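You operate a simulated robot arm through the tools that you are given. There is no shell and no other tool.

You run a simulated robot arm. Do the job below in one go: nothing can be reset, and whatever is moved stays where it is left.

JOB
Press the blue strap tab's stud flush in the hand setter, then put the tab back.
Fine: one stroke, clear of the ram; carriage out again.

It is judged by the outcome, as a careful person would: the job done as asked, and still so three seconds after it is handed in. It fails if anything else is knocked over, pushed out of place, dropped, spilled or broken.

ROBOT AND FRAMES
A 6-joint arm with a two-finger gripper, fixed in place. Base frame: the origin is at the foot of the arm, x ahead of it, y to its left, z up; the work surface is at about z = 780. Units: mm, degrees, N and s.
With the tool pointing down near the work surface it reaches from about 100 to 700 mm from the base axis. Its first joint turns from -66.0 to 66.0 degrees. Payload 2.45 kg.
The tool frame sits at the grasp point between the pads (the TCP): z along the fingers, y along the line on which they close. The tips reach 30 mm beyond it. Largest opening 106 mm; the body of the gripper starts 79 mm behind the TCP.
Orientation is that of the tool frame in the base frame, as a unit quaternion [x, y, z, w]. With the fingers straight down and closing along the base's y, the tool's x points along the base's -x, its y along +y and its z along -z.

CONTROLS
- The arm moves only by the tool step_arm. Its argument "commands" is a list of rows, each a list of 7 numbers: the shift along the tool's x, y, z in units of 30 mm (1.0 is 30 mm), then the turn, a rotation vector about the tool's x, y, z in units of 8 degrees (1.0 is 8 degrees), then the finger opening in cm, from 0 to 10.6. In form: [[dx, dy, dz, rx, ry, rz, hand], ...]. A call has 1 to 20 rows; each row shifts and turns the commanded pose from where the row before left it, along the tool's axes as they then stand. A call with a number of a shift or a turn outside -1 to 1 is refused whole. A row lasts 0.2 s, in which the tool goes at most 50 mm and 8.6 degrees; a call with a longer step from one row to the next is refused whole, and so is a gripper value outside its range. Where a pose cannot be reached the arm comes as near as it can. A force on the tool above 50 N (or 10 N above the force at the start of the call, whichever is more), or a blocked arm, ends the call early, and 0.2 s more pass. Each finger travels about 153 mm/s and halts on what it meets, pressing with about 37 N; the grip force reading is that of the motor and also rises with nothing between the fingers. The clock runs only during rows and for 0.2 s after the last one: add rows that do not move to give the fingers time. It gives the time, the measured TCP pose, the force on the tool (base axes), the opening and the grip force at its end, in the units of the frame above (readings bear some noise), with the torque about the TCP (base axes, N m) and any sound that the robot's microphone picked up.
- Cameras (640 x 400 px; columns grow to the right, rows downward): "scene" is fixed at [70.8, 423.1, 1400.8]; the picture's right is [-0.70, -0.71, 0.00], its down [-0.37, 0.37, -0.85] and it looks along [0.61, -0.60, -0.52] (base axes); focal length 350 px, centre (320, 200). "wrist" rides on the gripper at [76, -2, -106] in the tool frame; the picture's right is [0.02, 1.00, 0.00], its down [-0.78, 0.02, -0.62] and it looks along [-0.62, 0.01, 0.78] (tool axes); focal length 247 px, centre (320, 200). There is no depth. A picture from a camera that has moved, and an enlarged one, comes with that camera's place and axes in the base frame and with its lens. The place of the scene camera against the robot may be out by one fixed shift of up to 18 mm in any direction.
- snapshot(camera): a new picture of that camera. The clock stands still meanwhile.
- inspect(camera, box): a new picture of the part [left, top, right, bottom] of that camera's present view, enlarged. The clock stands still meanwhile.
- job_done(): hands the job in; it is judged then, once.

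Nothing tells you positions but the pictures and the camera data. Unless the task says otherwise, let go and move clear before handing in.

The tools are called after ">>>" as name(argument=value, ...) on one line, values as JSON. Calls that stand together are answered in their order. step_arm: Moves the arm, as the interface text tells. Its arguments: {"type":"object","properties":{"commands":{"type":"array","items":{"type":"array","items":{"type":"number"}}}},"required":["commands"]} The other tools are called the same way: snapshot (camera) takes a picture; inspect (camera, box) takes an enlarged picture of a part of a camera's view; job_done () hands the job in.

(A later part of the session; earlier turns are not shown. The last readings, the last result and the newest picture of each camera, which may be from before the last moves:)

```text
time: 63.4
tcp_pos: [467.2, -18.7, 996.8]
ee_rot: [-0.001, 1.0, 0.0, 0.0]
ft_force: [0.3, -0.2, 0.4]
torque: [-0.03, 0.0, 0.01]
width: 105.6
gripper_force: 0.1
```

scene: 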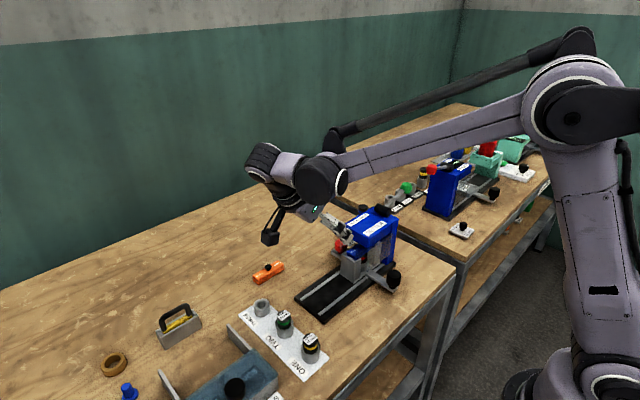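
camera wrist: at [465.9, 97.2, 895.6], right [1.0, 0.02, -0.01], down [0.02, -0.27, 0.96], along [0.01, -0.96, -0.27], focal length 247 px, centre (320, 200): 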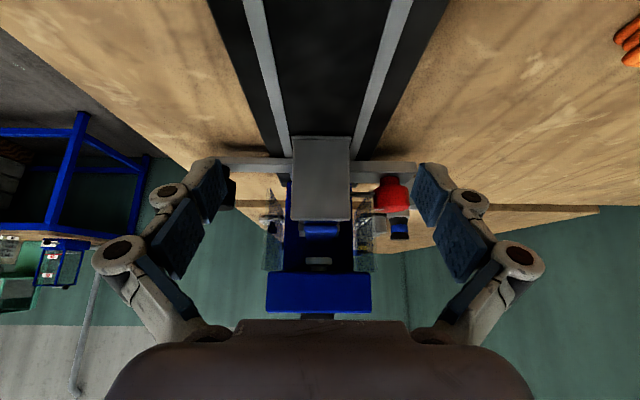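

Now heading to the −x side, pitching the camera and descending.

>>> step_arm(commands=[[0.93, 0, 0, 0, 0, 0, 10.6], [0.93, 0, 0, 0, 0, 0, 10.6], [0.93, 0, 0, 0, 0, 0, 10.6], [0.93, 0, 0, 0, 0, 0, 10.6], [0.93, 0, 0, 0, 0, 0, 10.6], [0.93, 0, 0, 0, 0, 0, 10.6], [0, -0.94, 0, 0, 0, 0, 10.6], [0, -0.94, 0, 0, 0, 0, 10.6], [0, -0.94, 0, 0, 0, 0, 10.6], [0, -0.94, 0, 0, 0, 0, 10.6], [0, 0, 0, 0, 0, 0, 10.6]])

>>> step_arm(commands=[[0, 0, 0, 0, -1, 0, 10.6], [0, 0, 0, 0, -1, 0, 10.6], [0, 0, 0, 0, -1, 0, 10.6], [0, 0, 0, 0, -1, 0, 10.6], [0, 0, 0, 0, -0.5, 0, 10.6], [0.441, 0, 0.607, 0, 0, 0, 10.6], [0.441, 0, 0.607, 0, 0, 0, 10.6], [0.441, 0, 0.607, 0, 0, 0, 10.6], [0.441, 0, 0.607, 0, 0, 0, 10.6], [0, 0, 0, 0, 0, 0, 10.6]])

>>> snapshot(camera="wrist")

>>> inspect(camera="wrist", box=[260, 150, 380, 250])

```text
time: 65.8
tcp_pos: [297.3, -133.1, 995.4]
ee_rot: [0.0, 1.0, 0.0, 0.001]
ft_force: [-0.2, 0.5, -0.7]
torque: [0.03, 0.01, 0.02]
width: 105.9
gripper_force: 0.0
```

```text
time: 68.0
tcp_pos: [300.8, -131.1, 907.2]
ee_rot: [-0.001, 0.951, 0.001, 0.31]
ft_force: [-0.5, 0.6, 0.1]
torque: [-0.01, -0.01, -0.02]
width: 105.7
gripper_force: 0.1
```

```text
taken
camera wrist: at [175.2, -133.2, 947.5], right [-0.02, 1.0, -0.01], down [0.27, 0.02, 0.96], along [0.96, 0.01, -0.27], focal length 247 px, centre (320, 200)
```

wrist: 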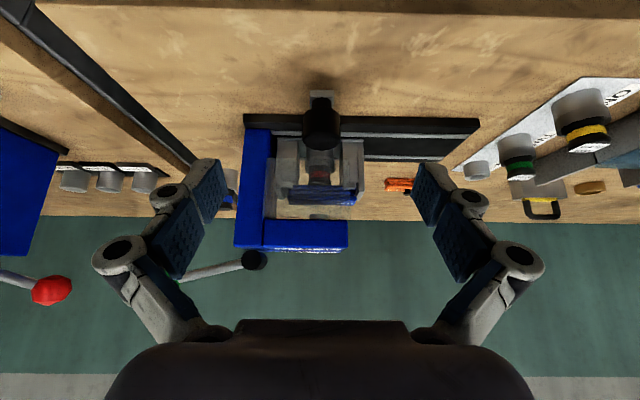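

```text
4.00 times, centred on (320, 200) of wrist
camera zoom: at [175.2, -133.2, 947.5], right [-0.02, 1.0, -0.01], down [0.27, 0.02, 0.96], along [0.96, 0.01, -0.27], focal length 988 px, centre (320, 200)
```

zoom: 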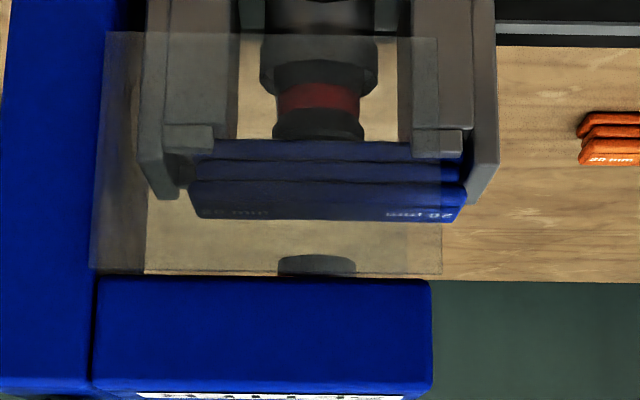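

The ram's disc is visible at about y=−134 and the tab beneath, but I don't clearly see the stud. Zooming in more closely.

>>> inspect(camera="wrist", box=[280, 185, 360, 235])

>>> inspect(camera="scene", box=[330, 225, 390, 275])

>>> snapshot(camera="scene")

```text
8.00 times, centred on (320, 210) of wrist
camera zoom: at [175.2, -133.2, 947.5], right [-0.02, 1.0, -0.01], down [0.27, 0.02, 0.96], along [0.96, 0.01, -0.27], focal length 1976 px, centre (320, 120)
```

zoom: 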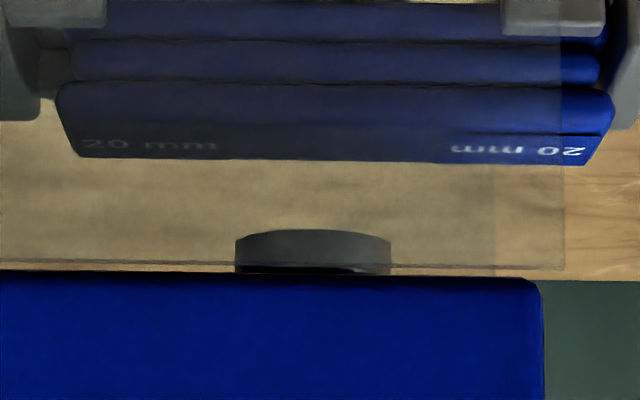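

```text
8.00 times, centred on (360, 250) of scene
camera zoom: at [70.8, 423.1, 1400.8], right [-0.7, -0.71, 0.0], down [-0.37, 0.37, -0.85], along [0.61, -0.6, -0.52], focal length 2799 px, centre (0, -200)
```

zoom: 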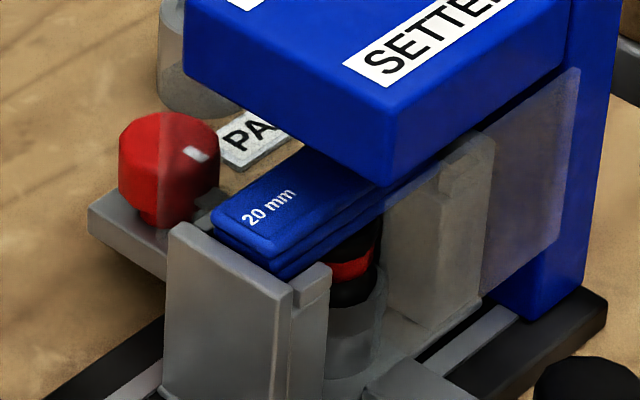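

```text
taken
```

scene: 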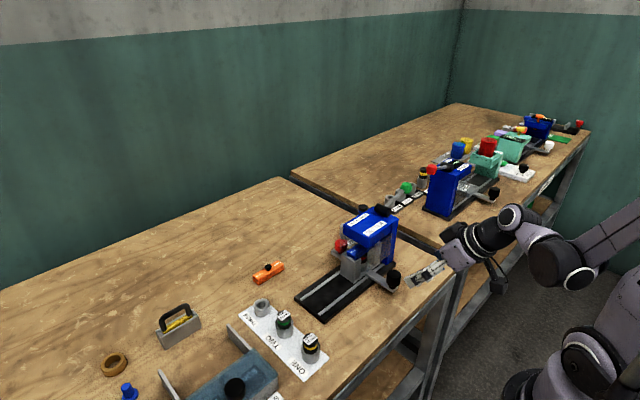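

The black stud isn't visible on the tab from here, which is a concern. I'll lower the camera for a more level look at the gap before touching anything.

>>> step_arm(commands=[[0.441, 0, 0.607, 0, 0, 0, 10.6], [0.25, 0, 0.34, 0, 0, 0, 10.6], [0, 0, 0, 0, 0, 0, 10.6]])

>>> inspect(camera="wrist", box=[260, 180, 380, 280])

>>> snapshot(camera="wrist")

```text
time: 68.8
tcp_pos: [303.3, -133.2, 885.6]
ee_rot: [0.0, 0.951, 0.0, 0.309]
ft_force: [-0.5, 0.1, 0.3]
torque: [0.02, 0.02, 0.01]
width: 106.0
gripper_force: 0.1
out of reach, approached as far as the arm can: row 2
```

```text
4.00 times, centred on (320, 230) of wrist
camera zoom: at [176.9, -135.1, 925.2], right [-0.02, 1.0, -0.01], down [0.27, 0.02, 0.96], along [0.96, 0.01, -0.27], focal length 988 px, centre (320, 80)
```

zoom: 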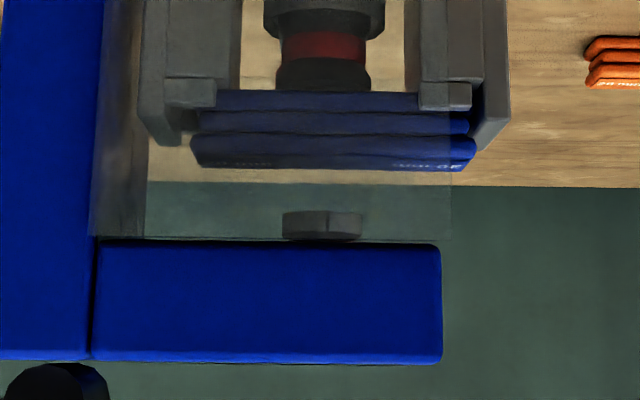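

```text
taken
camera wrist: at [176.9, -135.1, 925.2], right [-0.02, 1.0, -0.01], down [0.27, 0.02, 0.96], along [0.96, 0.01, -0.27], focal length 247 px, centre (320, 200)
```

wrist: 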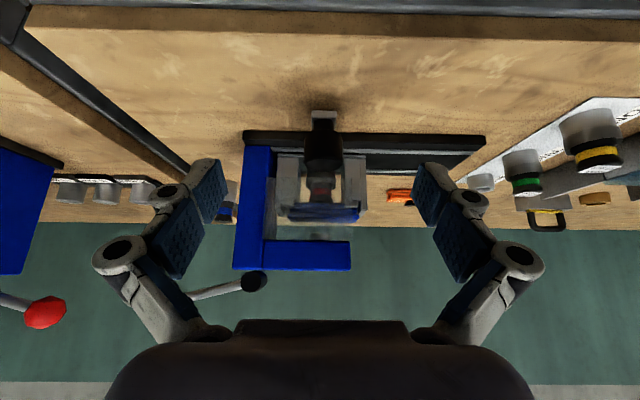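

The stud really doesn't show above the tab from here. I'll check from the open +y side at a steeper angle, where the tab's top can be seen without looking through the guard.

>>> step_arm(commands=[[-0.56, 0, -0.77, 0, 0, 0, 10.6], [-0.56, 0, -0.77, 0, 0, 0, 10.6], [-0.56, 0, -0.77, 0, 0, 0, 10.6], [-0.56, 0, -0.77, 0, 0, 0, 10.6], [0, 0, 0, 0, 1, 0, 10.6], [0, 0, 0, 0, 1, 0, 10.6], [0, 0, 0, 0, 1, 0, 10.6], [0, 0, 0, 0, 1, 0, 10.6], [0, 0, 0, 0, 0.5, 0, 10.6], [0, 0.82, 0, 0, 0, 0, 10.6], [0, 0.82, 0, 0, 0, 0, 10.6], [0, 0.82, 0, 0, 0, 0, 10.6], [0, 0.82, 0, 0, 0, 0, 10.6], [-0.92, 0, 0, 0, 0, 0, 10.6], [-0.92, 0, 0, 0, 0, 0, 10.6], [-0.92, 0, 0, 0, 0, 0, 10.6], [-0.92, 0, 0, 0, 0, 0, 10.6], [-0.92, 0, 0, 0, 0, 0, 10.6], [-0.92, 0, 0, 0, 0, 0, 10.6], [0, 0, 0, 0, 0, 0, 10.6]])

>>> step_arm(commands=[[0, 0, 0, 0, 0, 1, 10.6], [0, 0, 0, 0, 0, 1, 10.6], [0, 0, 0, 0, 0, 1, 10.6], [0, 0, 0, 0, 0, 1, 10.6], [0, 0, 0, 0, 0, 1, 10.6], [0, 0, 0, 0, 0, 1, 10.6], [0, 0, 0, 0, 0, 1, 10.6], [0, 0, 0, 0, 0, 1, 10.6], [0, 0, 0, 0, 0, 1, 10.6], [0, 0, 0, 0, 0, 1, 10.6], [0, 0, 0, 0, 0, 1, 10.6], [0, 0, 0, 0, 0, 0.25, 10.6], [0, 0, 0, 0, -1, 0, 10.6], [0, 0, 0, 0, -1, 0, 10.6], [0, 0, 0, 0, -1, 0, 10.6], [0, 0, 0, 0, -1, 0, 10.6], [0, 0, 0, 0, -0.5, 0, 10.6], [0, 0, 0, 0, 0, 0, 10.6]])

>>> snapshot(camera="wrist")

```text
time: 73.0
tcp_pos: [467.3, -34.4, 997.0]
ee_rot: [0.0, 1.0, 0.0, 0.002]
ft_force: [-0.8, 0.9, 0.1]
torque: [0.03, 0.01, 0.0]
width: 105.8
gripper_force: 0.1
```

```text
time: 76.8
tcp_pos: [468.8, -36.5, 998.0]
ee_rot: [0.673, 0.672, -0.218, 0.22]
ft_force: [0.4, 0.1, 0.3]
torque: [0.02, -0.02, 0.02]
width: 105.7
gripper_force: 0.0
```

```text
taken
camera wrist: at [465.2, 88.9, 1038.4], right [1.0, 0.02, -0.01], down [0.02, -0.27, 0.96], along [0.01, -0.96, -0.27], focal length 247 px, centre (320, 200)
```

wrist: 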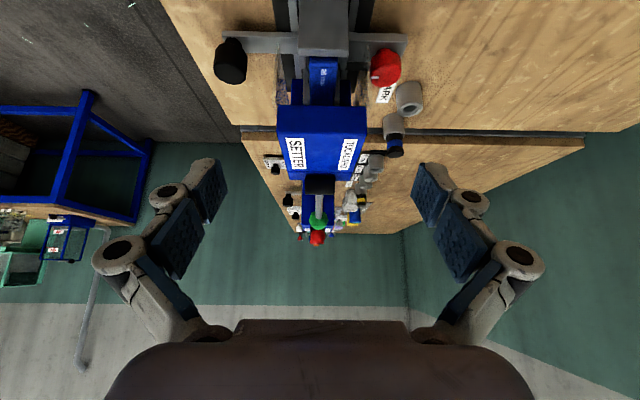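

Now descending for the view under the head.

>>> step_arm(commands=[[0.486, 0, 0.669, 0, 0, 0, 10.6], [0.486, 0, 0.669, 0, 0, 0, 10.6], [0.486, 0, 0.669, 0, 0, 0, 10.6], [0, 0, 0, 0, 0, 0, 10.6]])

>>> inspect(camera="wrist", box=[270, 130, 370, 210])

>>> inspect(camera="wrist", box=[290, 145, 350, 190])

```text
time: 77.8
tcp_pos: [469.6, -33.7, 924.8]
ee_rot: [0.673, 0.673, -0.218, 0.219]
ft_force: [0.7, 0.6, 0.3]
torque: [-0.01, -0.04, 0.0]
width: 106.0
gripper_force: 0.0
```

```text
5.00 times, centred on (320, 170) of wrist
camera zoom: at [466.3, 90.7, 964.6], right [1.0, 0.02, -0.01], down [0.02, -0.27, 0.96], along [0.01, -0.96, -0.27], focal length 1235 px, centre (320, 350)
```

zoom: 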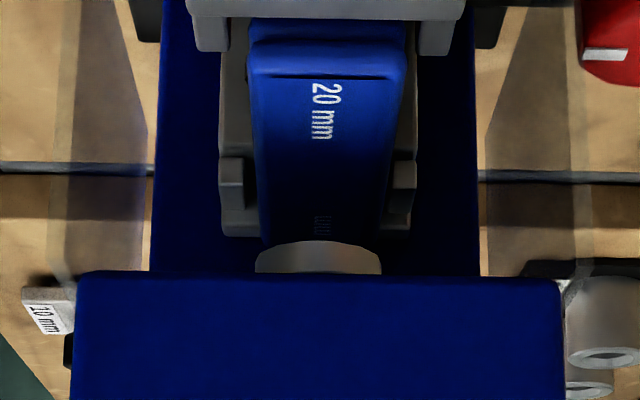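

```text
8.89 times, centred on (320, 168) of wrist
camera zoom: at [466.3, 90.7, 964.6], right [1.0, 0.02, -0.01], down [0.02, -0.27, 0.96], along [0.01, -0.96, -0.27], focal length 2195 px, centre (320, 489)
```

zoom: 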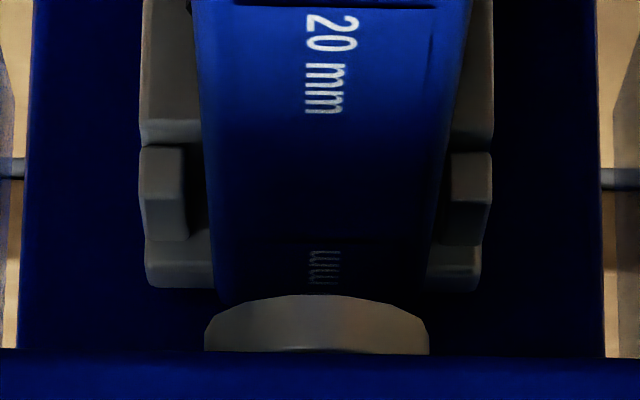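

The top of the tab looks bare between its two labels. I'll zoom in harder on the middle of the tab for a flush or missing stud.

>>> inspect(camera="wrist", box=[304, 148, 336, 175])

>>> inspect(camera="wrist", box=[280, 80, 370, 150])

>>> inspect(camera="scene", box=[340, 225, 400, 270])

```text
14.81 times, centred on (320, 162) of wrist
camera zoom: at [466.3, 90.7, 964.6], right [1.0, 0.02, -0.01], down [0.02, -0.27, 0.96], along [0.01, -0.96, -0.27], focal length 3659 px, centre (320, 770)
```

zoom: 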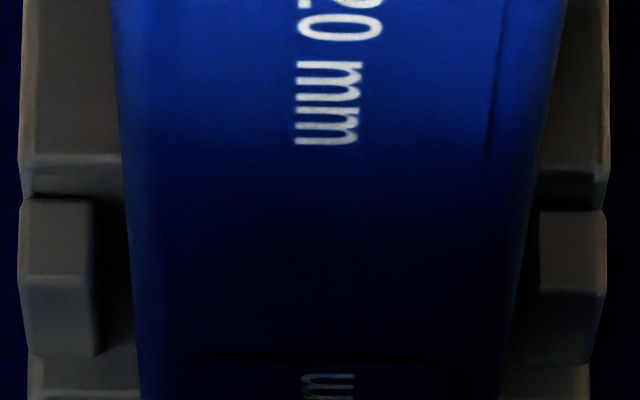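

```text
5.71 times, centred on (325, 115) of wrist
camera zoom: at [466.3, 90.7, 964.6], right [1.0, 0.02, -0.01], down [0.02, -0.27, 0.96], along [0.01, -0.96, -0.27], focal length 1411 px, centre (291, 686)
```

zoom: 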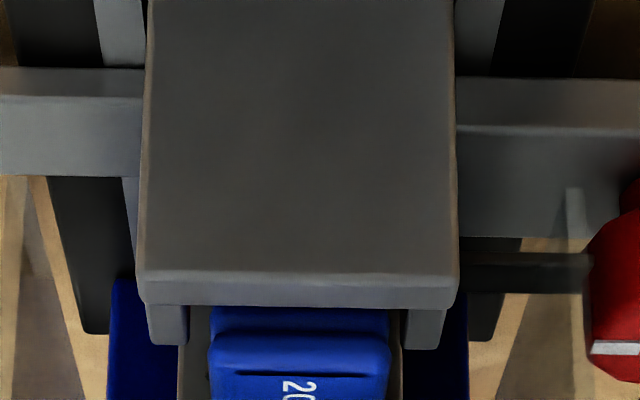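

```text
8.89 times, centred on (370, 248) of scene
camera zoom: at [70.8, 423.1, 1400.8], right [-0.7, -0.71, 0.0], down [-0.37, 0.37, -0.85], along [0.61, -0.6, -0.52], focal length 3110 px, centre (-124, -222)
```

zoom: 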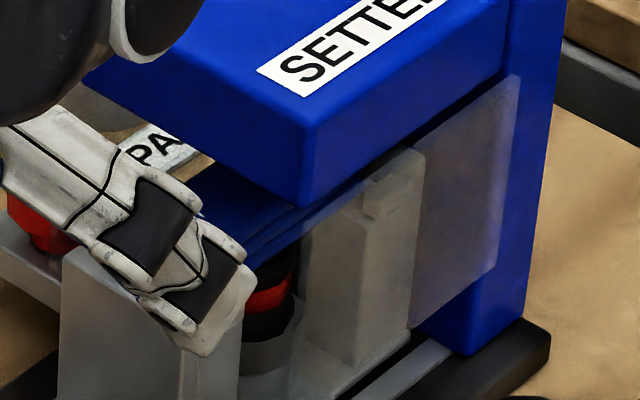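

There is no stud showing on the tab at all now, and the lever has not moved. I won't press yet; I'll go back to the handle, draw the carriage out and inspect the tab in the open.

>>> step_arm(commands=[[-0.49, 0, -0.674, 0, 0, 0, 10.6], [-0.49, 0, -0.674, 0, 0, 0, 10.6], [-0.49, 0, -0.674, 0, 0, 0, 10.6], [0, 0, 0, 0, 1, 0, 10.6], [0, 0, 0, 0, 1, 0, 10.6], [0, 0, 0, 0, 1, 0, 10.6], [0, 0, 0, 0, 1, 0, 10.6], [0, 0, 0, 0, 0.5, 0, 10.6], [0, 0, 0, 0, 0, 0, 10.6]])

>>> step_arm(commands=[[0, 0, 0, 0, 0, -1, 6.5], [0, 0, 0, 0, 0, -1, 6.5], [0, 0, 0, 0, 0, -1, 6.5], [0, 0, 0, 0, 0, -1, 6.5], [0, 0, 0, 0, 0, -1, 6.5], [0, 0, 0, 0, 0, -1, 6.5], [0, 0, 0, 0, 0, -1, 6.5], [0, 0, 0, 0, 0, -1, 6.5], [0, 0, 0, 0, 0, -1, 6.5], [0, 0, 0, 0, 0, -1, 6.5], [0, 0, 0, 0, 0, -1, 6.5], [0, 0, 0, 0, 0, -0.25, 6.5], [0.83, 0, 0, 0, 0, 0, 6.5], [0.83, 0, 0, 0, 0, 0, 6.5], [0.83, 0, 0, 0, 0, 0, 6.5], [0.83, 0, 0, 0, 0, 0, 6.5], [0, 0, 0, 0, 0, 0, 6.5]])

>>> snapshot(camera="wrist")

>>> snapshot(camera="scene")

```text
time: 79.8
tcp_pos: [466.3, -34.7, 997.5]
ee_rot: [0.707, 0.707, 0.001, 0.0]
ft_force: [-0.8, 0.0, 0.1]
torque: [-0.01, -0.02, 0.0]
width: 106.1
gripper_force: 0.0
```

```text
time: 83.4
tcp_pos: [364.6, -34.5, 999.0]
ee_rot: [0.0, 1.0, 0.0, 0.0]
ft_force: [-0.2, -0.2, 0.0]
torque: [0.02, 0.0, -0.01]
width: 64.8
gripper_force: 0.0
```

```text
taken
camera wrist: at [286.5, -37.1, 1104.6], right [-0.02, 1.0, 0.0], down [0.78, 0.02, 0.62], along [0.62, 0.01, -0.78], focal length 247 px, centre (320, 200)
```

wrist: 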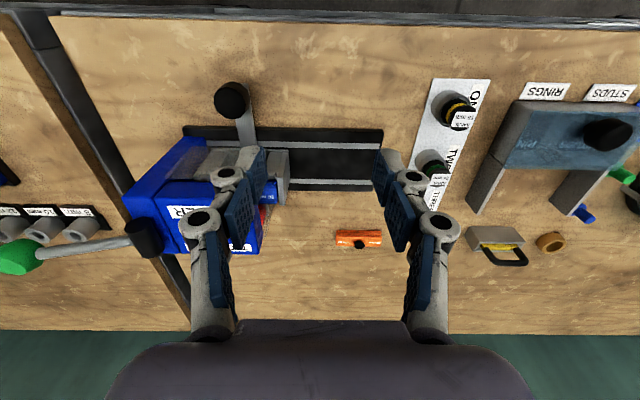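

```text
taken
```

scene: 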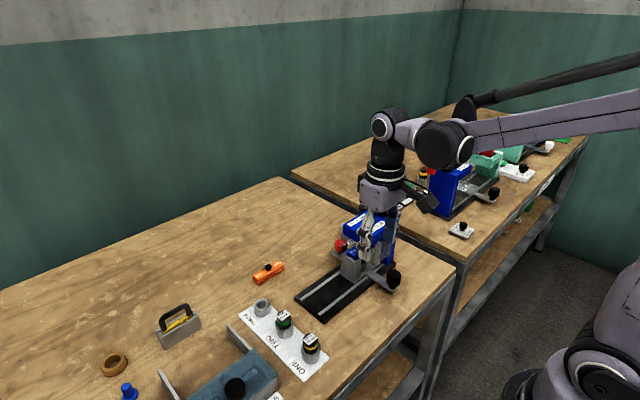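

No stray stud is visible on the bench. Moving over the knob now.

>>> step_arm(commands=[[-0.06, -0.8, 0, 0, 0, 0, 6.5], [-0.06, -0.8, 0, 0, 0, 0, 6.5], [-0.06, -0.8, 0, 0, 0, 0, 6.5], [-0.04, -0.8, 0, 0, 0, 0, 6.5], [0, 0, 0.8, 0, 0, 0, 6.5], [0, 0, 0.8, 0, 0, 0, 6.5], [0, 0, 0.8, 0, 0, 0, 6.5], [0, 0, 0.8, 0, 0, 0, 6.5], [0, 0, 0.4, 0, 0, 0, 6.5], [0, 0, 0, 0, 0, 0, 6.5]])

>>> snapshot(camera="wrist")

```text
time: 85.6
tcp_pos: [375.1, -130.0, 891.4]
ee_rot: [0.0, 1.0, 0.0, 0.0]
ft_force: [0.6, 0.0, 0.4]
torque: [0.03, 0.03, -0.02]
width: 65.2
gripper_force: 0.0
```

```text
taken
camera wrist: at [297.1, -132.5, 997.4], right [-0.02, 1.0, 0.0], down [0.78, 0.02, 0.62], along [0.62, 0.01, -0.78], focal length 247 px, centre (320, 200)
```

wrist: 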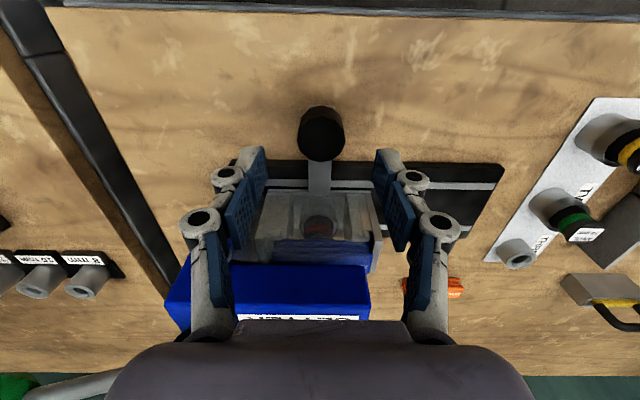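

Aligned with the knob. Lowering around it, then pulling the carriage out slowly with a loose straddle.

>>> step_arm(commands=[[0.13, 0, 0.6, 0, 0, 0, 6.5], [0, 0, 0.64, 0, 0, 0, 6.5], [0, 0, 0, 0, 0, 0, 5.0], [0, 0, 0, 0, 0, 0, 3.8], [0, 0, 0, 0, 0, 0, 3.8], [0, 0, 0, 0, 0, 0, 3.8]])

>>> step_arm(commands=[[0, 0.1, 0, 0, 0, 0, 3.8], [0, 0.15, 0, 0, 0, 0, 3.8], [0, 0.2, 0, 0, 0, 0, 3.8], [0, 0.2, 0, 0, 0, 0, 3.8], [0, 0.2, 0, 0, 0, 0, 3.8], [0, 0.2, 0, 0, 0, 0, 3.8], [0, 0.2, 0, 0, 0, 0, 3.8], [0, 0.2, 0, 0, 0, 0, 3.8], [0, 0.2, 0, 0, 0, 0, 3.8], [0, 0.2, 0, 0, 0, 0, 3.8], [0, 0.15, 0, 0, 0, 0, 3.8], [0, 0.1, 0, 0, 0, 0, 3.8], [0, 0, 0, 0, 0, 0, 3.8]])

>>> snapshot(camera="wrist")

>>> inspect(camera="scene", box=[290, 210, 410, 320])

```text
time: 87.0
tcp_pos: [371.1, -130.3, 856.0]
ee_rot: [0.0, 1.0, 0.0, 0.001]
ft_force: [-0.2, 1.2, 0.7]
torque: [0.03, 0.0, -0.02]
width: 38.1
gripper_force: 0.1
```

```text
time: 89.8
tcp_pos: [369.7, -67.3, 852.7]
ee_rot: [0.0, 1.0, 0.0, 0.001]
ft_force: [-0.6, -0.1, 0.0]
torque: [-0.02, -0.03, -0.02]
width: 38.5
gripper_force: 0.5
```

```text
taken
camera wrist: at [292.2, -69.3, 958.7], right [-0.02, 1.0, 0.0], down [0.78, 0.02, 0.62], along [0.62, 0.01, -0.78], focal length 247 px, centre (320, 200)
```

wrist: 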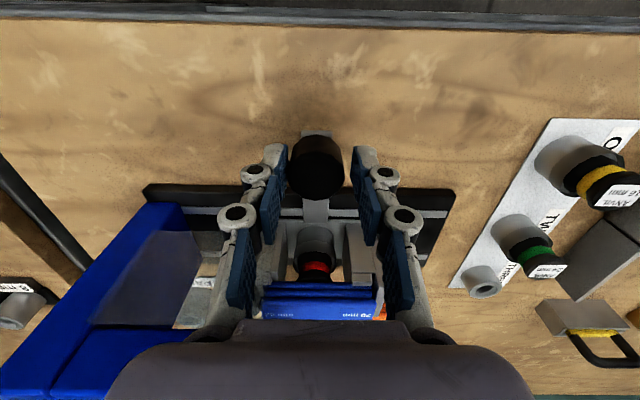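

```text
3.64 times, centred on (350, 265) of scene
camera zoom: at [70.8, 423.1, 1400.8], right [-0.7, -0.71, 0.0], down [-0.37, 0.37, -0.85], along [0.61, -0.6, -0.52], focal length 1272 px, centre (211, -36)
```

zoom: 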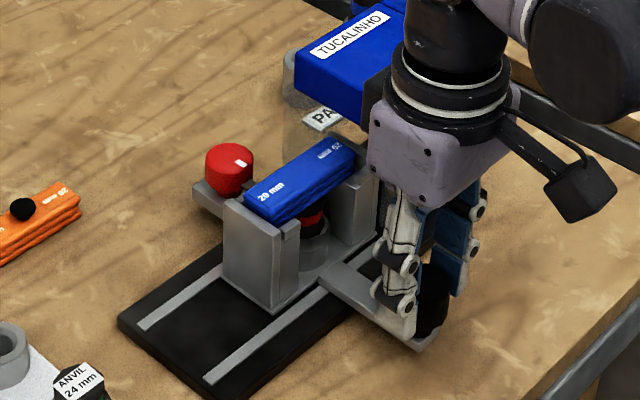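

The tab is clear of the head; zooming on it to see whether the stud is flush or missing.

>>> inspect(camera="scene", box=[330, 245, 362, 275])

>>> inspect(camera="scene", box=[310, 240, 380, 310])

>>> inspect(camera="wrist", box=[255, 270, 390, 330])

```text
13.33 times, centred on (346, 260) of scene
camera zoom: at [70.8, 423.1, 1400.8], right [-0.7, -0.71, 0.0], down [-0.37, 0.37, -0.85], along [0.61, -0.6, -0.52], focal length 4665 px, centre (-27, -600)
```

zoom: 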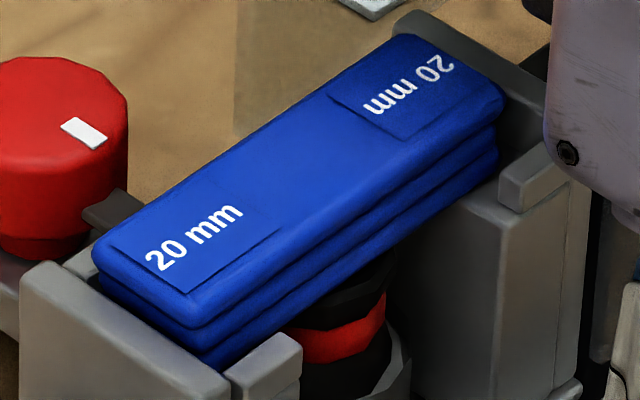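

```text
5.71 times, centred on (345, 275) of scene
camera zoom: at [70.8, 423.1, 1400.8], right [-0.7, -0.71, 0.0], down [-0.37, 0.37, -0.85], along [0.61, -0.6, -0.52], focal length 1999 px, centre (177, -229)
```

zoom: 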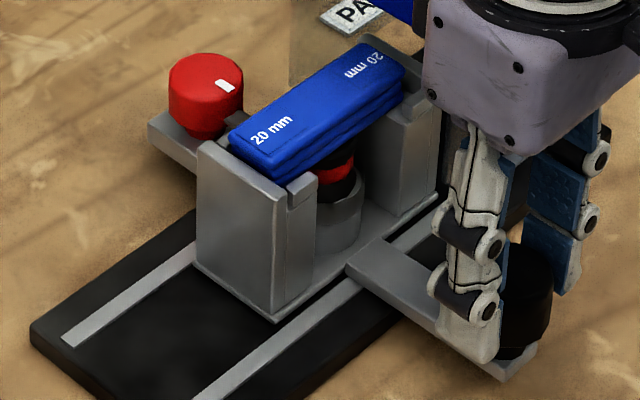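

```text
4.74 times, centred on (322, 300) of wrist
camera zoom: at [292.2, -69.3, 958.7], right [-0.02, 1.0, 0.0], down [0.78, 0.02, 0.62], along [0.62, 0.01, -0.78], focal length 1171 px, centre (308, -274)
```

zoom: 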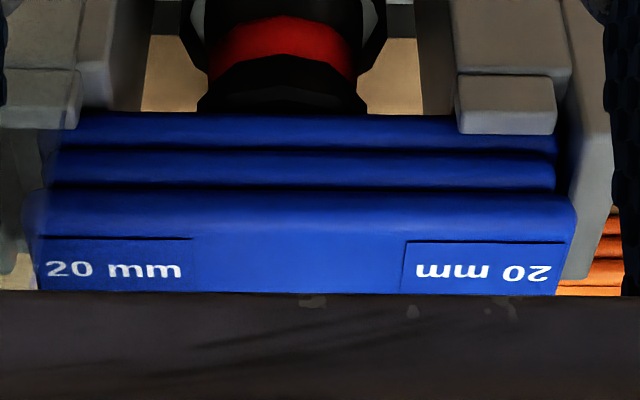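

The stud's top no longer shows. I'll finish drawing the carriage out to its outer stop, then look for the stud on the base, bench and under the head.

>>> step_arm(commands=[[0, 0.1, 0, 0, 0, 0, 3.8], [0, 0.15, 0, 0, 0, 0, 3.8], [0, 0.2, 0, 0, 0, 0, 3.8], [0, 0.2, 0, 0, 0, 0, 3.8], [0, 0.2, 0, 0, 0, 0, 3.8], [0, 0.2, 0, 0, 0, 0, 3.8], [0, 0.2, 0, 0, 0, 0, 3.8], [0, 0.2, 0, 0, 0, 0, 3.8], [0, 0.15, 0, 0, 0, 0, 3.8], [0, 0.1, 0, 0, 0, 0, 3.8], [0, 0.05, 0, 0, 0, 0, 3.8], [0, 0, 0, 0, 0, 0, 3.8]])

>>> snapshot(camera="wrist")

>>> inspect(camera="scene", box=[290, 200, 420, 330])

```text
time: 92.4
tcp_pos: [370.9, -16.0, 853.7]
ee_rot: [-0.001, 1.0, 0.0, 0.001]
ft_force: [-0.4, 0.1, -0.4]
torque: [0.01, -0.02, -0.01]
width: 38.2
gripper_force: 0.1
```

```text
taken
camera wrist: at [292.8, -16.9, 959.5], right [-0.02, 1.0, 0.0], down [0.78, 0.02, 0.62], along [0.62, 0.01, -0.78], focal length 247 px, centre (320, 200)
```

wrist: 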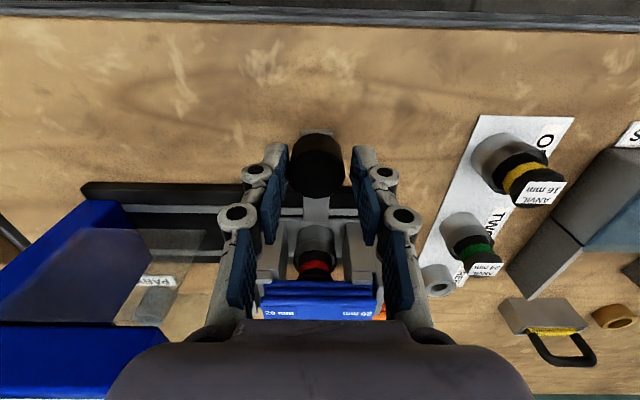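

```text
3.08 times, centred on (355, 265) of scene
camera zoom: at [70.8, 423.1, 1400.8], right [-0.7, -0.71, 0.0], down [-0.37, 0.37, -0.85], along [0.61, -0.6, -0.52], focal length 1076 px, centre (212, 0)
```

zoom: 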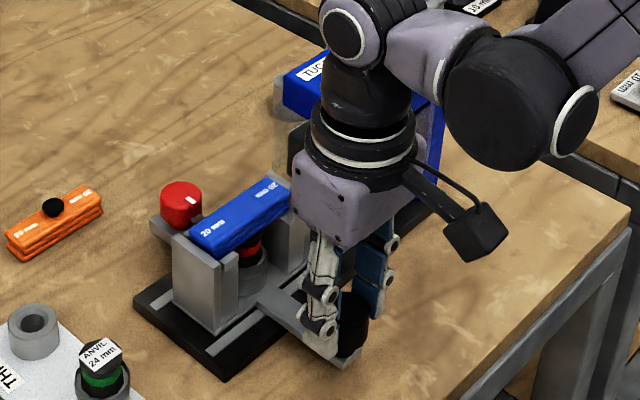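

Now releasing the handle and rising to look over the whole machine.

>>> step_arm(commands=[[0, 0, 0, 0, 0, 0, 5.0], [0, 0, 0, 0, 0, 0, 6.5], [0, 0, -0.8, 0, 0, 0, 6.5], [0, 0, -1, 0, 0, 0, 6.5], [0, 0, -1, 0, 0, 0, 6.5], [0, 0, -1, 0, 0, 0, 6.5], [0, 0, -1, 0, 0, 0, 10.6], [0, 0, 0, 0, 0, 0, 10.6]])

>>> snapshot(camera="wrist")

>>> inspect(camera="wrist", box=[230, 100, 410, 215])

>>> inspect(camera="scene", box=[290, 200, 420, 330])

```text
time: 94.2
tcp_pos: [370.9, -15.0, 998.8]
ee_rot: [0.0, 1.0, 0.0, 0.001]
ft_force: [0.4, -0.4, 0.3]
torque: [0.02, 0.01, 0.03]
width: 106.0
gripper_force: 0.1
```

```text
taken
camera wrist: at [294.1, -16.6, 1103.9], right [-0.02, 1.0, 0.0], down [0.78, 0.02, 0.62], along [0.62, 0.01, -0.78], focal length 247 px, centre (320, 200)
```

wrist: 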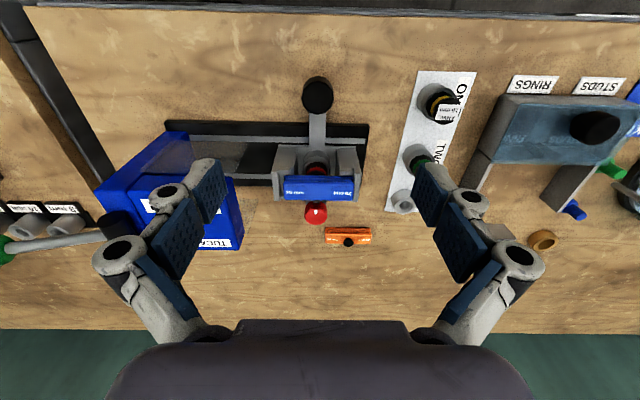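

```text
3.48 times, centred on (320, 158) of wrist
camera zoom: at [294.1, -16.6, 1103.9], right [-0.02, 1.0, 0.0], down [0.78, 0.02, 0.62], along [0.62, 0.01, -0.78], focal length 859 px, centre (320, 348)
```

zoom: 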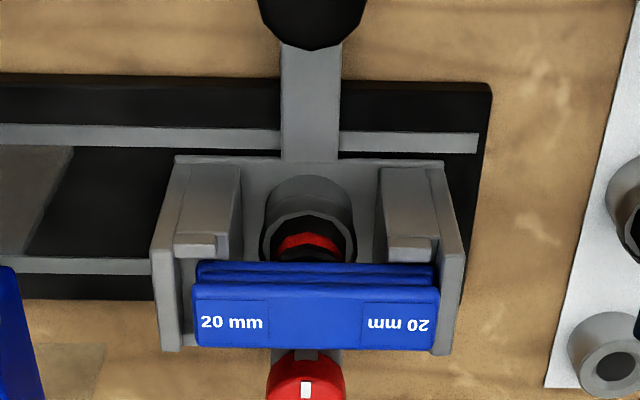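

```text
3.08 times, centred on (355, 265) of scene
camera zoom: at [70.8, 423.1, 1400.8], right [-0.7, -0.71, 0.0], down [-0.37, 0.37, -0.85], along [0.61, -0.6, -0.52], focal length 1076 px, centre (212, 0)
```

zoom: 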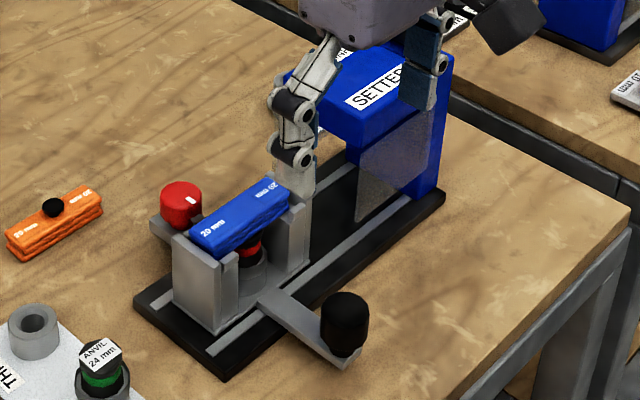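

The tab's top is smooth with no stud and no loose stud in sight so far. I'll look around the far side of the machine, base and bench for it.

>>> step_arm(commands=[[-0.9, -0.4, 0, 0, 0, 0, 10.6], [-0.9, -0.4, 0, 0, 0, 0, 10.6], [-0.9, -0.4, -0.3, 0, 0, 0, 10.6], [-0.9, -0.4, -0.3, 0, 0, 0, 10.6], [-0.9, -0.4, -0.3, 0, 0, 0, 10.6], [0, 0, 0, 0, 0, 0, 10.6]])

>>> snapshot(camera="wrist")

>>> inspect(camera="wrist", box=[0, 0, 320, 200])

>>> inspect(camera="wrist", box=[220, 0, 420, 125])

>>> snapshot(camera="scene")

>>> inspect(camera="scene", box=[330, 190, 470, 290])

```text
time: 95.6
tcp_pos: [504.6, -74.0, 1025.4]
ee_rot: [0.0, 1.0, 0.0, 0.0]
ft_force: [0.2, 0.0, 0.0]
torque: [-0.02, 0.01, -0.01]
width: 105.8
gripper_force: 0.0
```

```text
taken
camera wrist: at [427.3, -75.6, 1130.7], right [-0.02, 1.0, 0.0], down [0.78, 0.02, 0.62], along [0.62, 0.01, -0.78], focal length 247 px, centre (320, 200)
```

wrist: 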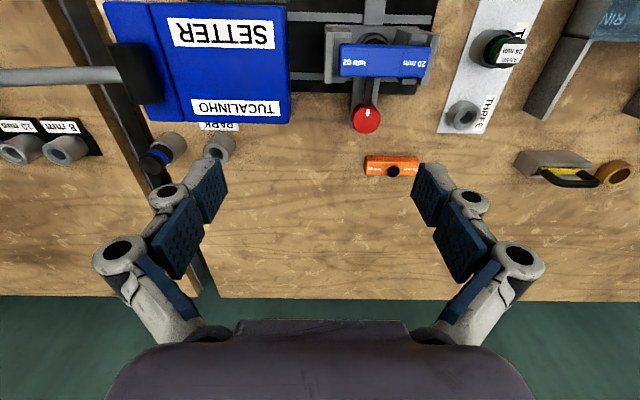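

```text
2.00 times, centred on (160, 100) of wrist
camera zoom: at [427.3, -75.6, 1130.7], right [-0.02, 1.0, 0.0], down [0.78, 0.02, 0.62], along [0.62, 0.01, -0.78], focal length 494 px, centre (640, 400)
```

zoom: 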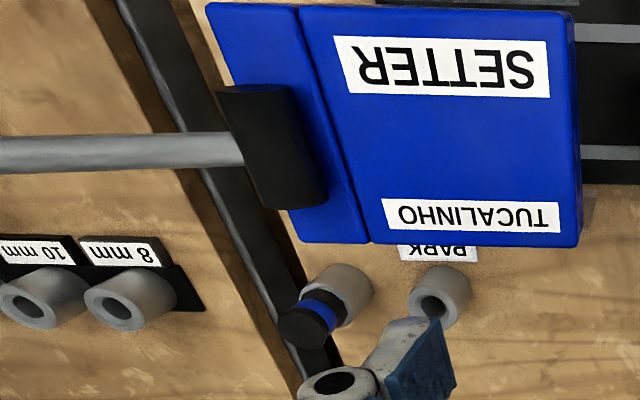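

```text
3.20 times, centred on (320, 62) of wrist
camera zoom: at [427.3, -75.6, 1130.7], right [-0.02, 1.0, 0.0], down [0.78, 0.02, 0.62], along [0.62, 0.01, -0.78], focal length 790 px, centre (320, 640)
```

zoom: 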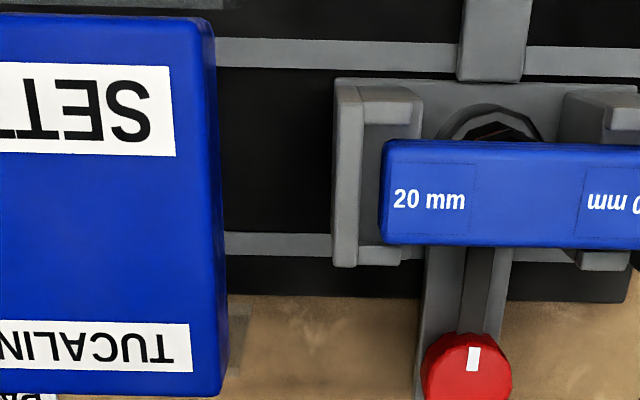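

```text
taken
```

scene: 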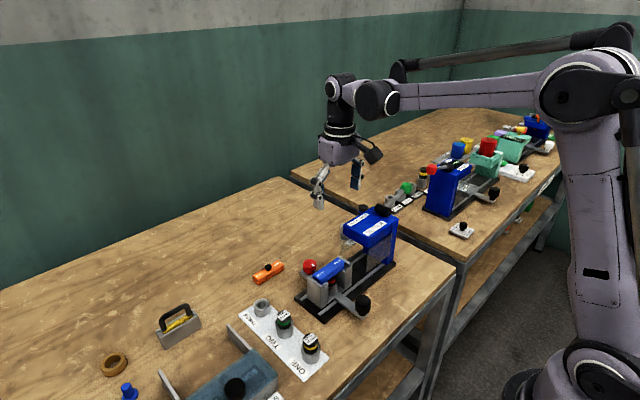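

```text
4.00 times, centred on (400, 240) of scene
camera zoom: at [70.8, 423.1, 1400.8], right [-0.7, -0.71, 0.0], down [-0.37, 0.37, -0.85], along [0.61, -0.6, -0.52], focal length 1400 px, centre (0, 40)
```

zoom: 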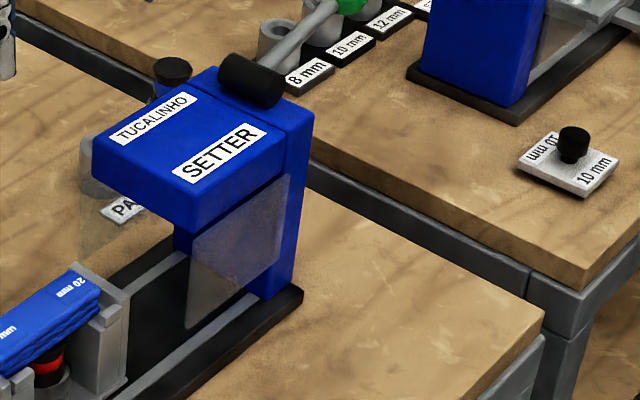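

No loose stud anywhere visible. Zooming hard on the middle of the tab's top face.

>>> inspect(camera="wrist", box=[335, 35, 440, 90])

>>> inspect(camera="scene", box=[300, 255, 350, 290])

>>> inspect(camera="scene", box=[300, 275, 340, 310])

```text
6.10 times, centred on (388, 62) of wrist
camera zoom: at [427.3, -75.6, 1130.7], right [-0.02, 1.0, 0.0], down [0.78, 0.02, 0.62], along [0.62, 0.01, -0.78], focal length 1505 px, centre (-91, 1038)
```

zoom: 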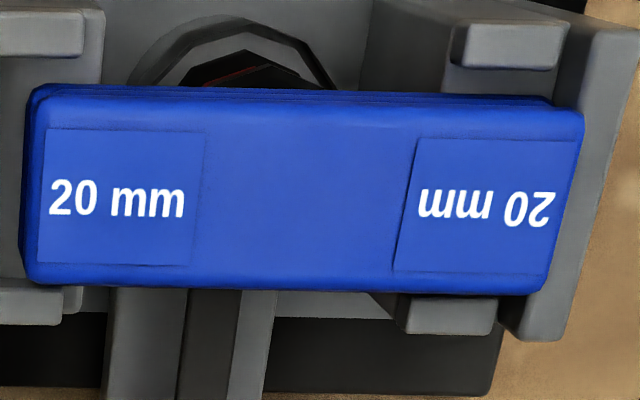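

```text
11.43 times, centred on (325, 272) of scene
camera zoom: at [70.8, 423.1, 1400.8], right [-0.7, -0.71, 0.0], down [-0.37, 0.37, -0.85], along [0.61, -0.6, -0.52], focal length 3998 px, centre (263, -629)
```

zoom: 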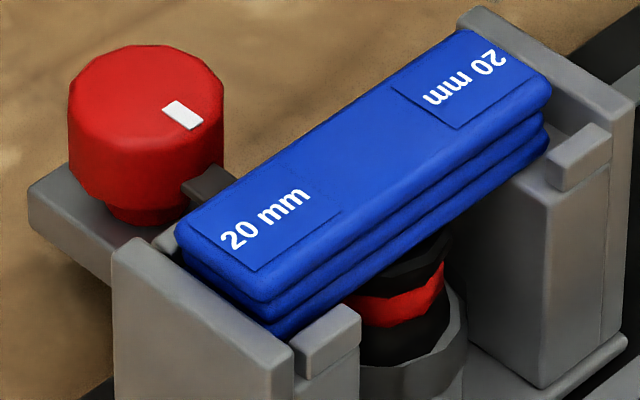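

```text
11.43 times, centred on (320, 292) of scene
camera zoom: at [70.8, 423.1, 1400.8], right [-0.7, -0.71, 0.0], down [-0.37, 0.37, -0.85], along [0.61, -0.6, -0.52], focal length 3998 px, centre (320, -857)
```

zoom: 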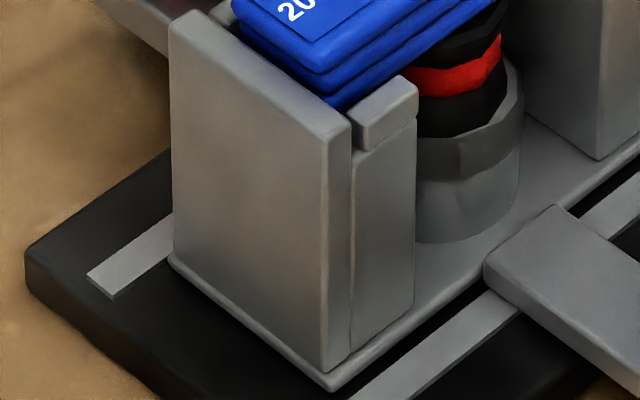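

No outline of a stud is visible on the tab. I'll check under the head from the −x side again now that the carriage is out, looking at the base and the ram.

>>> step_arm(commands=[[0.9, 0, 0, 0, 0, 0, 10.6], [0.9, 0, 0, 0, 0, 0, 10.6], [0.9, 0, 0, 0, 0, 0, 10.6], [0.9, 0, 0, 0, 0, 0, 10.6], [0.9, -0.6, 0, 0, 0, 0, 10.6], [0.9, -0.6, 0, 0, 0, 0, 10.6], [0.9, -0.6, 0, 0, 0, 0, 10.6], [0.5, 0, 0, 0, 0, 0, 10.6], [0, 0, 0, 0, 0, 0, 10.6]])

>>> step_arm(commands=[[0, 0, 0, 0, -1, 0, 10.6], [0, 0, 0, 0, -1, 0, 10.6], [0, 0, 0, 0, -1, 0, 10.6], [0, 0, 0, 0, -1, 0, 10.6], [0, 0, 0, 0, -0.5, 0, 10.6], [0.441, 0, 0.607, 0, 0, 0, 10.6], [0.441, 0, 0.607, 0, 0, 0, 10.6], [0.441, 0, 0.607, 0, 0, 0, 10.6], [0, 0, 0, 0, 0, 0, 10.6]])

>>> snapshot(camera="wrist")

>>> inspect(camera="wrist", box=[220, 100, 420, 225])

```text
time: 97.6
tcp_pos: [299.7, -129.4, 1024.6]
ee_rot: [0.0, 1.0, 0.001, 0.001]
ft_force: [-0.4, 0.8, -0.3]
torque: [0.0, 0.0, 0.0]
width: 106.1
gripper_force: 0.1
```

```text
time: 99.6
tcp_pos: [301.5, -129.0, 957.2]
ee_rot: [0.0, 0.951, 0.0, 0.31]
ft_force: [0.2, -0.5, 0.5]
torque: [0.0, -0.01, -0.03]
width: 105.8
gripper_force: 0.2
```

```text
taken
camera wrist: at [176.2, -130.4, 997.7], right [-0.02, 1.0, -0.01], down [0.27, 0.02, 0.96], along [0.96, 0.01, -0.27], focal length 247 px, centre (320, 200)
```

wrist: 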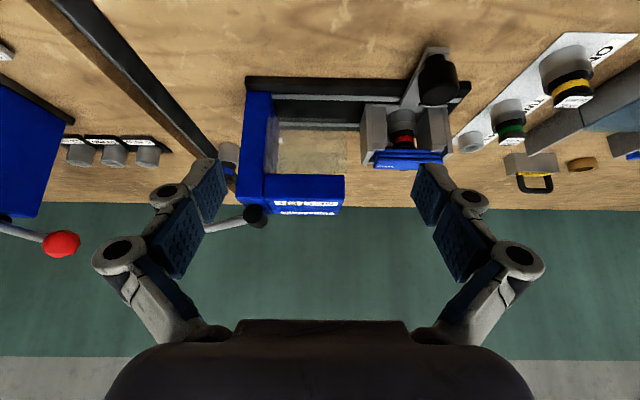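

```text
3.20 times, centred on (320, 162) of wrist
camera zoom: at [176.2, -130.4, 997.7], right [-0.02, 1.0, -0.01], down [0.27, 0.02, 0.96], along [0.96, 0.01, -0.27], focal length 790 px, centre (320, 320)
```

zoom: 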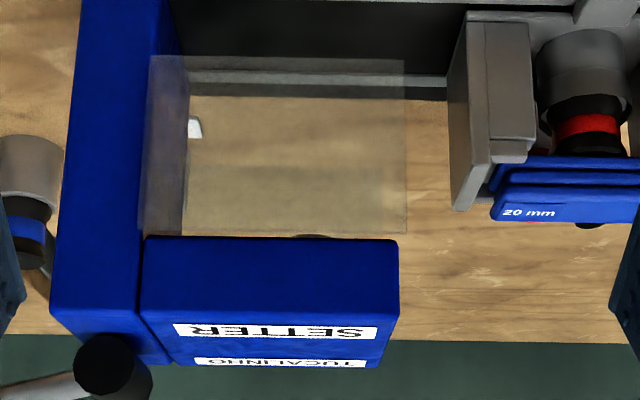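

Looking closely at the base beneath the head and at the ram.

>>> inspect(camera="wrist", box=[260, 80, 360, 145])

>>> inspect(camera="wrist", box=[200, 130, 260, 215])

>>> inspect(camera="wrist", box=[355, 90, 455, 180])

```text
6.15 times, centred on (310, 112) of wrist
camera zoom: at [176.2, -130.4, 997.7], right [-0.02, 1.0, -0.01], down [0.27, 0.02, 0.96], along [0.96, 0.01, -0.27], focal length 1520 px, centre (382, 738)
```

zoom: 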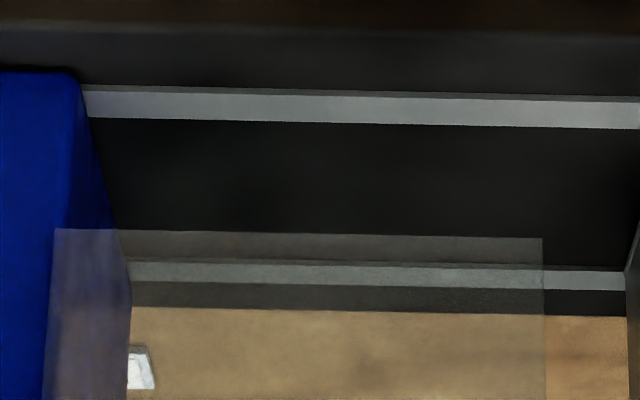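

```text
4.71 times, centred on (230, 172) of wrist
camera zoom: at [176.2, -130.4, 997.7], right [-0.02, 1.0, -0.01], down [0.27, 0.02, 0.96], along [0.96, 0.01, -0.27], focal length 1162 px, centre (744, 329)
```

zoom: 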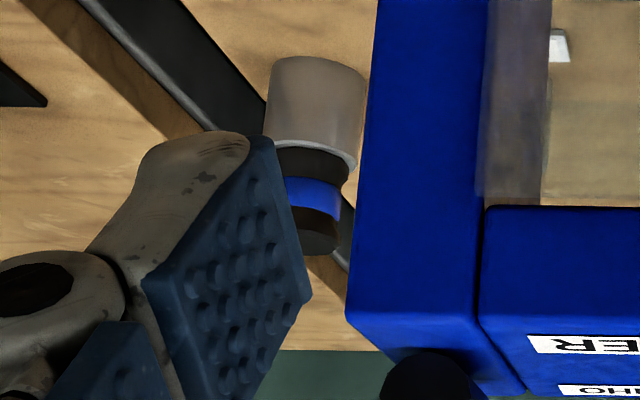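

```text
4.44 times, centred on (405, 135) of wrist
camera zoom: at [176.2, -130.4, 997.7], right [-0.02, 1.0, -0.01], down [0.27, 0.02, 0.96], along [0.96, 0.01, -0.27], focal length 1098 px, centre (-58, 489)
```

zoom: 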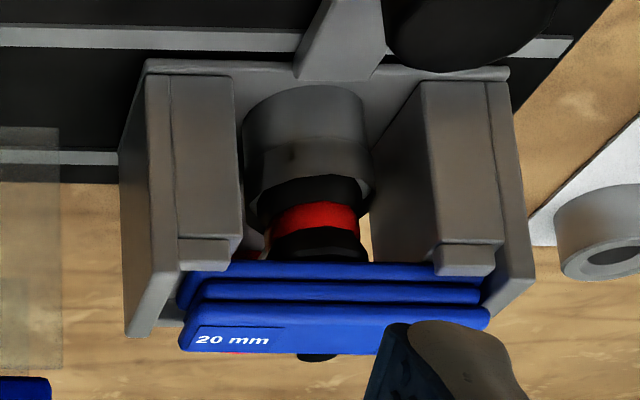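

No loose stud anywhere, and the ram still sits up at about z=885 with the lever unmoved. The tab had stopped about 3 mm short of the ram centre, so I'll re-seat the carriage firmly and do the proper stroke. First, back to the handle.

>>> step_arm(commands=[[0, 0, 0, 0, 1, 0, 10.6], [0, 0, 0, 0, 1, 0, 10.6], [0, 0, 0, 0, 1, 0, 10.6], [0, 0, 0, 0, 1, 0, 10.6], [0, 0, 0, 0, 0.5, 0, 10.6], [0, 0.95, 0, 0, 0, 0, 6.5], [0, 0.95, 0, 0, 0, 0, 6.5], [0, 0.95, 0, 0, 0, 0, 6.5], [0, 0.95, 0, 0, 0, 0, 6.5], [-0.75, 0, 0, 0, 0, 0, 6.5], [-0.75, 0, 0, 0, 0, 0, 6.5], [-0.75, 0, 0, 0, 0, 0, 6.5], [0, 0, 0, 0, 0, 0, 6.5]])

>>> snapshot(camera="wrist")

>>> inspect(camera="wrist", box=[240, 190, 400, 290])

```text
time: 102.4
tcp_pos: [371.1, -13.5, 957.3]
ee_rot: [0.0, 1.0, 0.0, 0.001]
ft_force: [0.6, -0.3, -0.3]
torque: [0.0, 0.01, 0.04]
width: 65.1
gripper_force: 0.1
```

```text
taken
camera wrist: at [293.1, -15.7, 1062.1], right [-0.02, 1.0, 0.0], down [0.78, 0.02, 0.62], along [0.62, 0.01, -0.78], focal length 247 px, centre (320, 200)
```

wrist: 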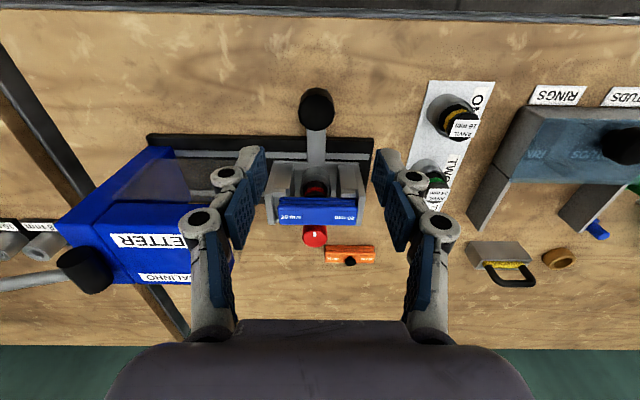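

```text
4.00 times, centred on (320, 240) of wrist
camera zoom: at [293.1, -15.7, 1062.1], right [-0.02, 1.0, 0.0], down [0.78, 0.02, 0.62], along [0.62, 0.01, -0.78], focal length 988 px, centre (320, 40)
```

zoom: 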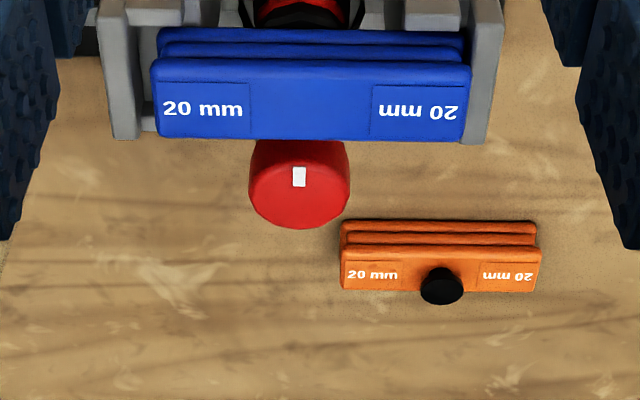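

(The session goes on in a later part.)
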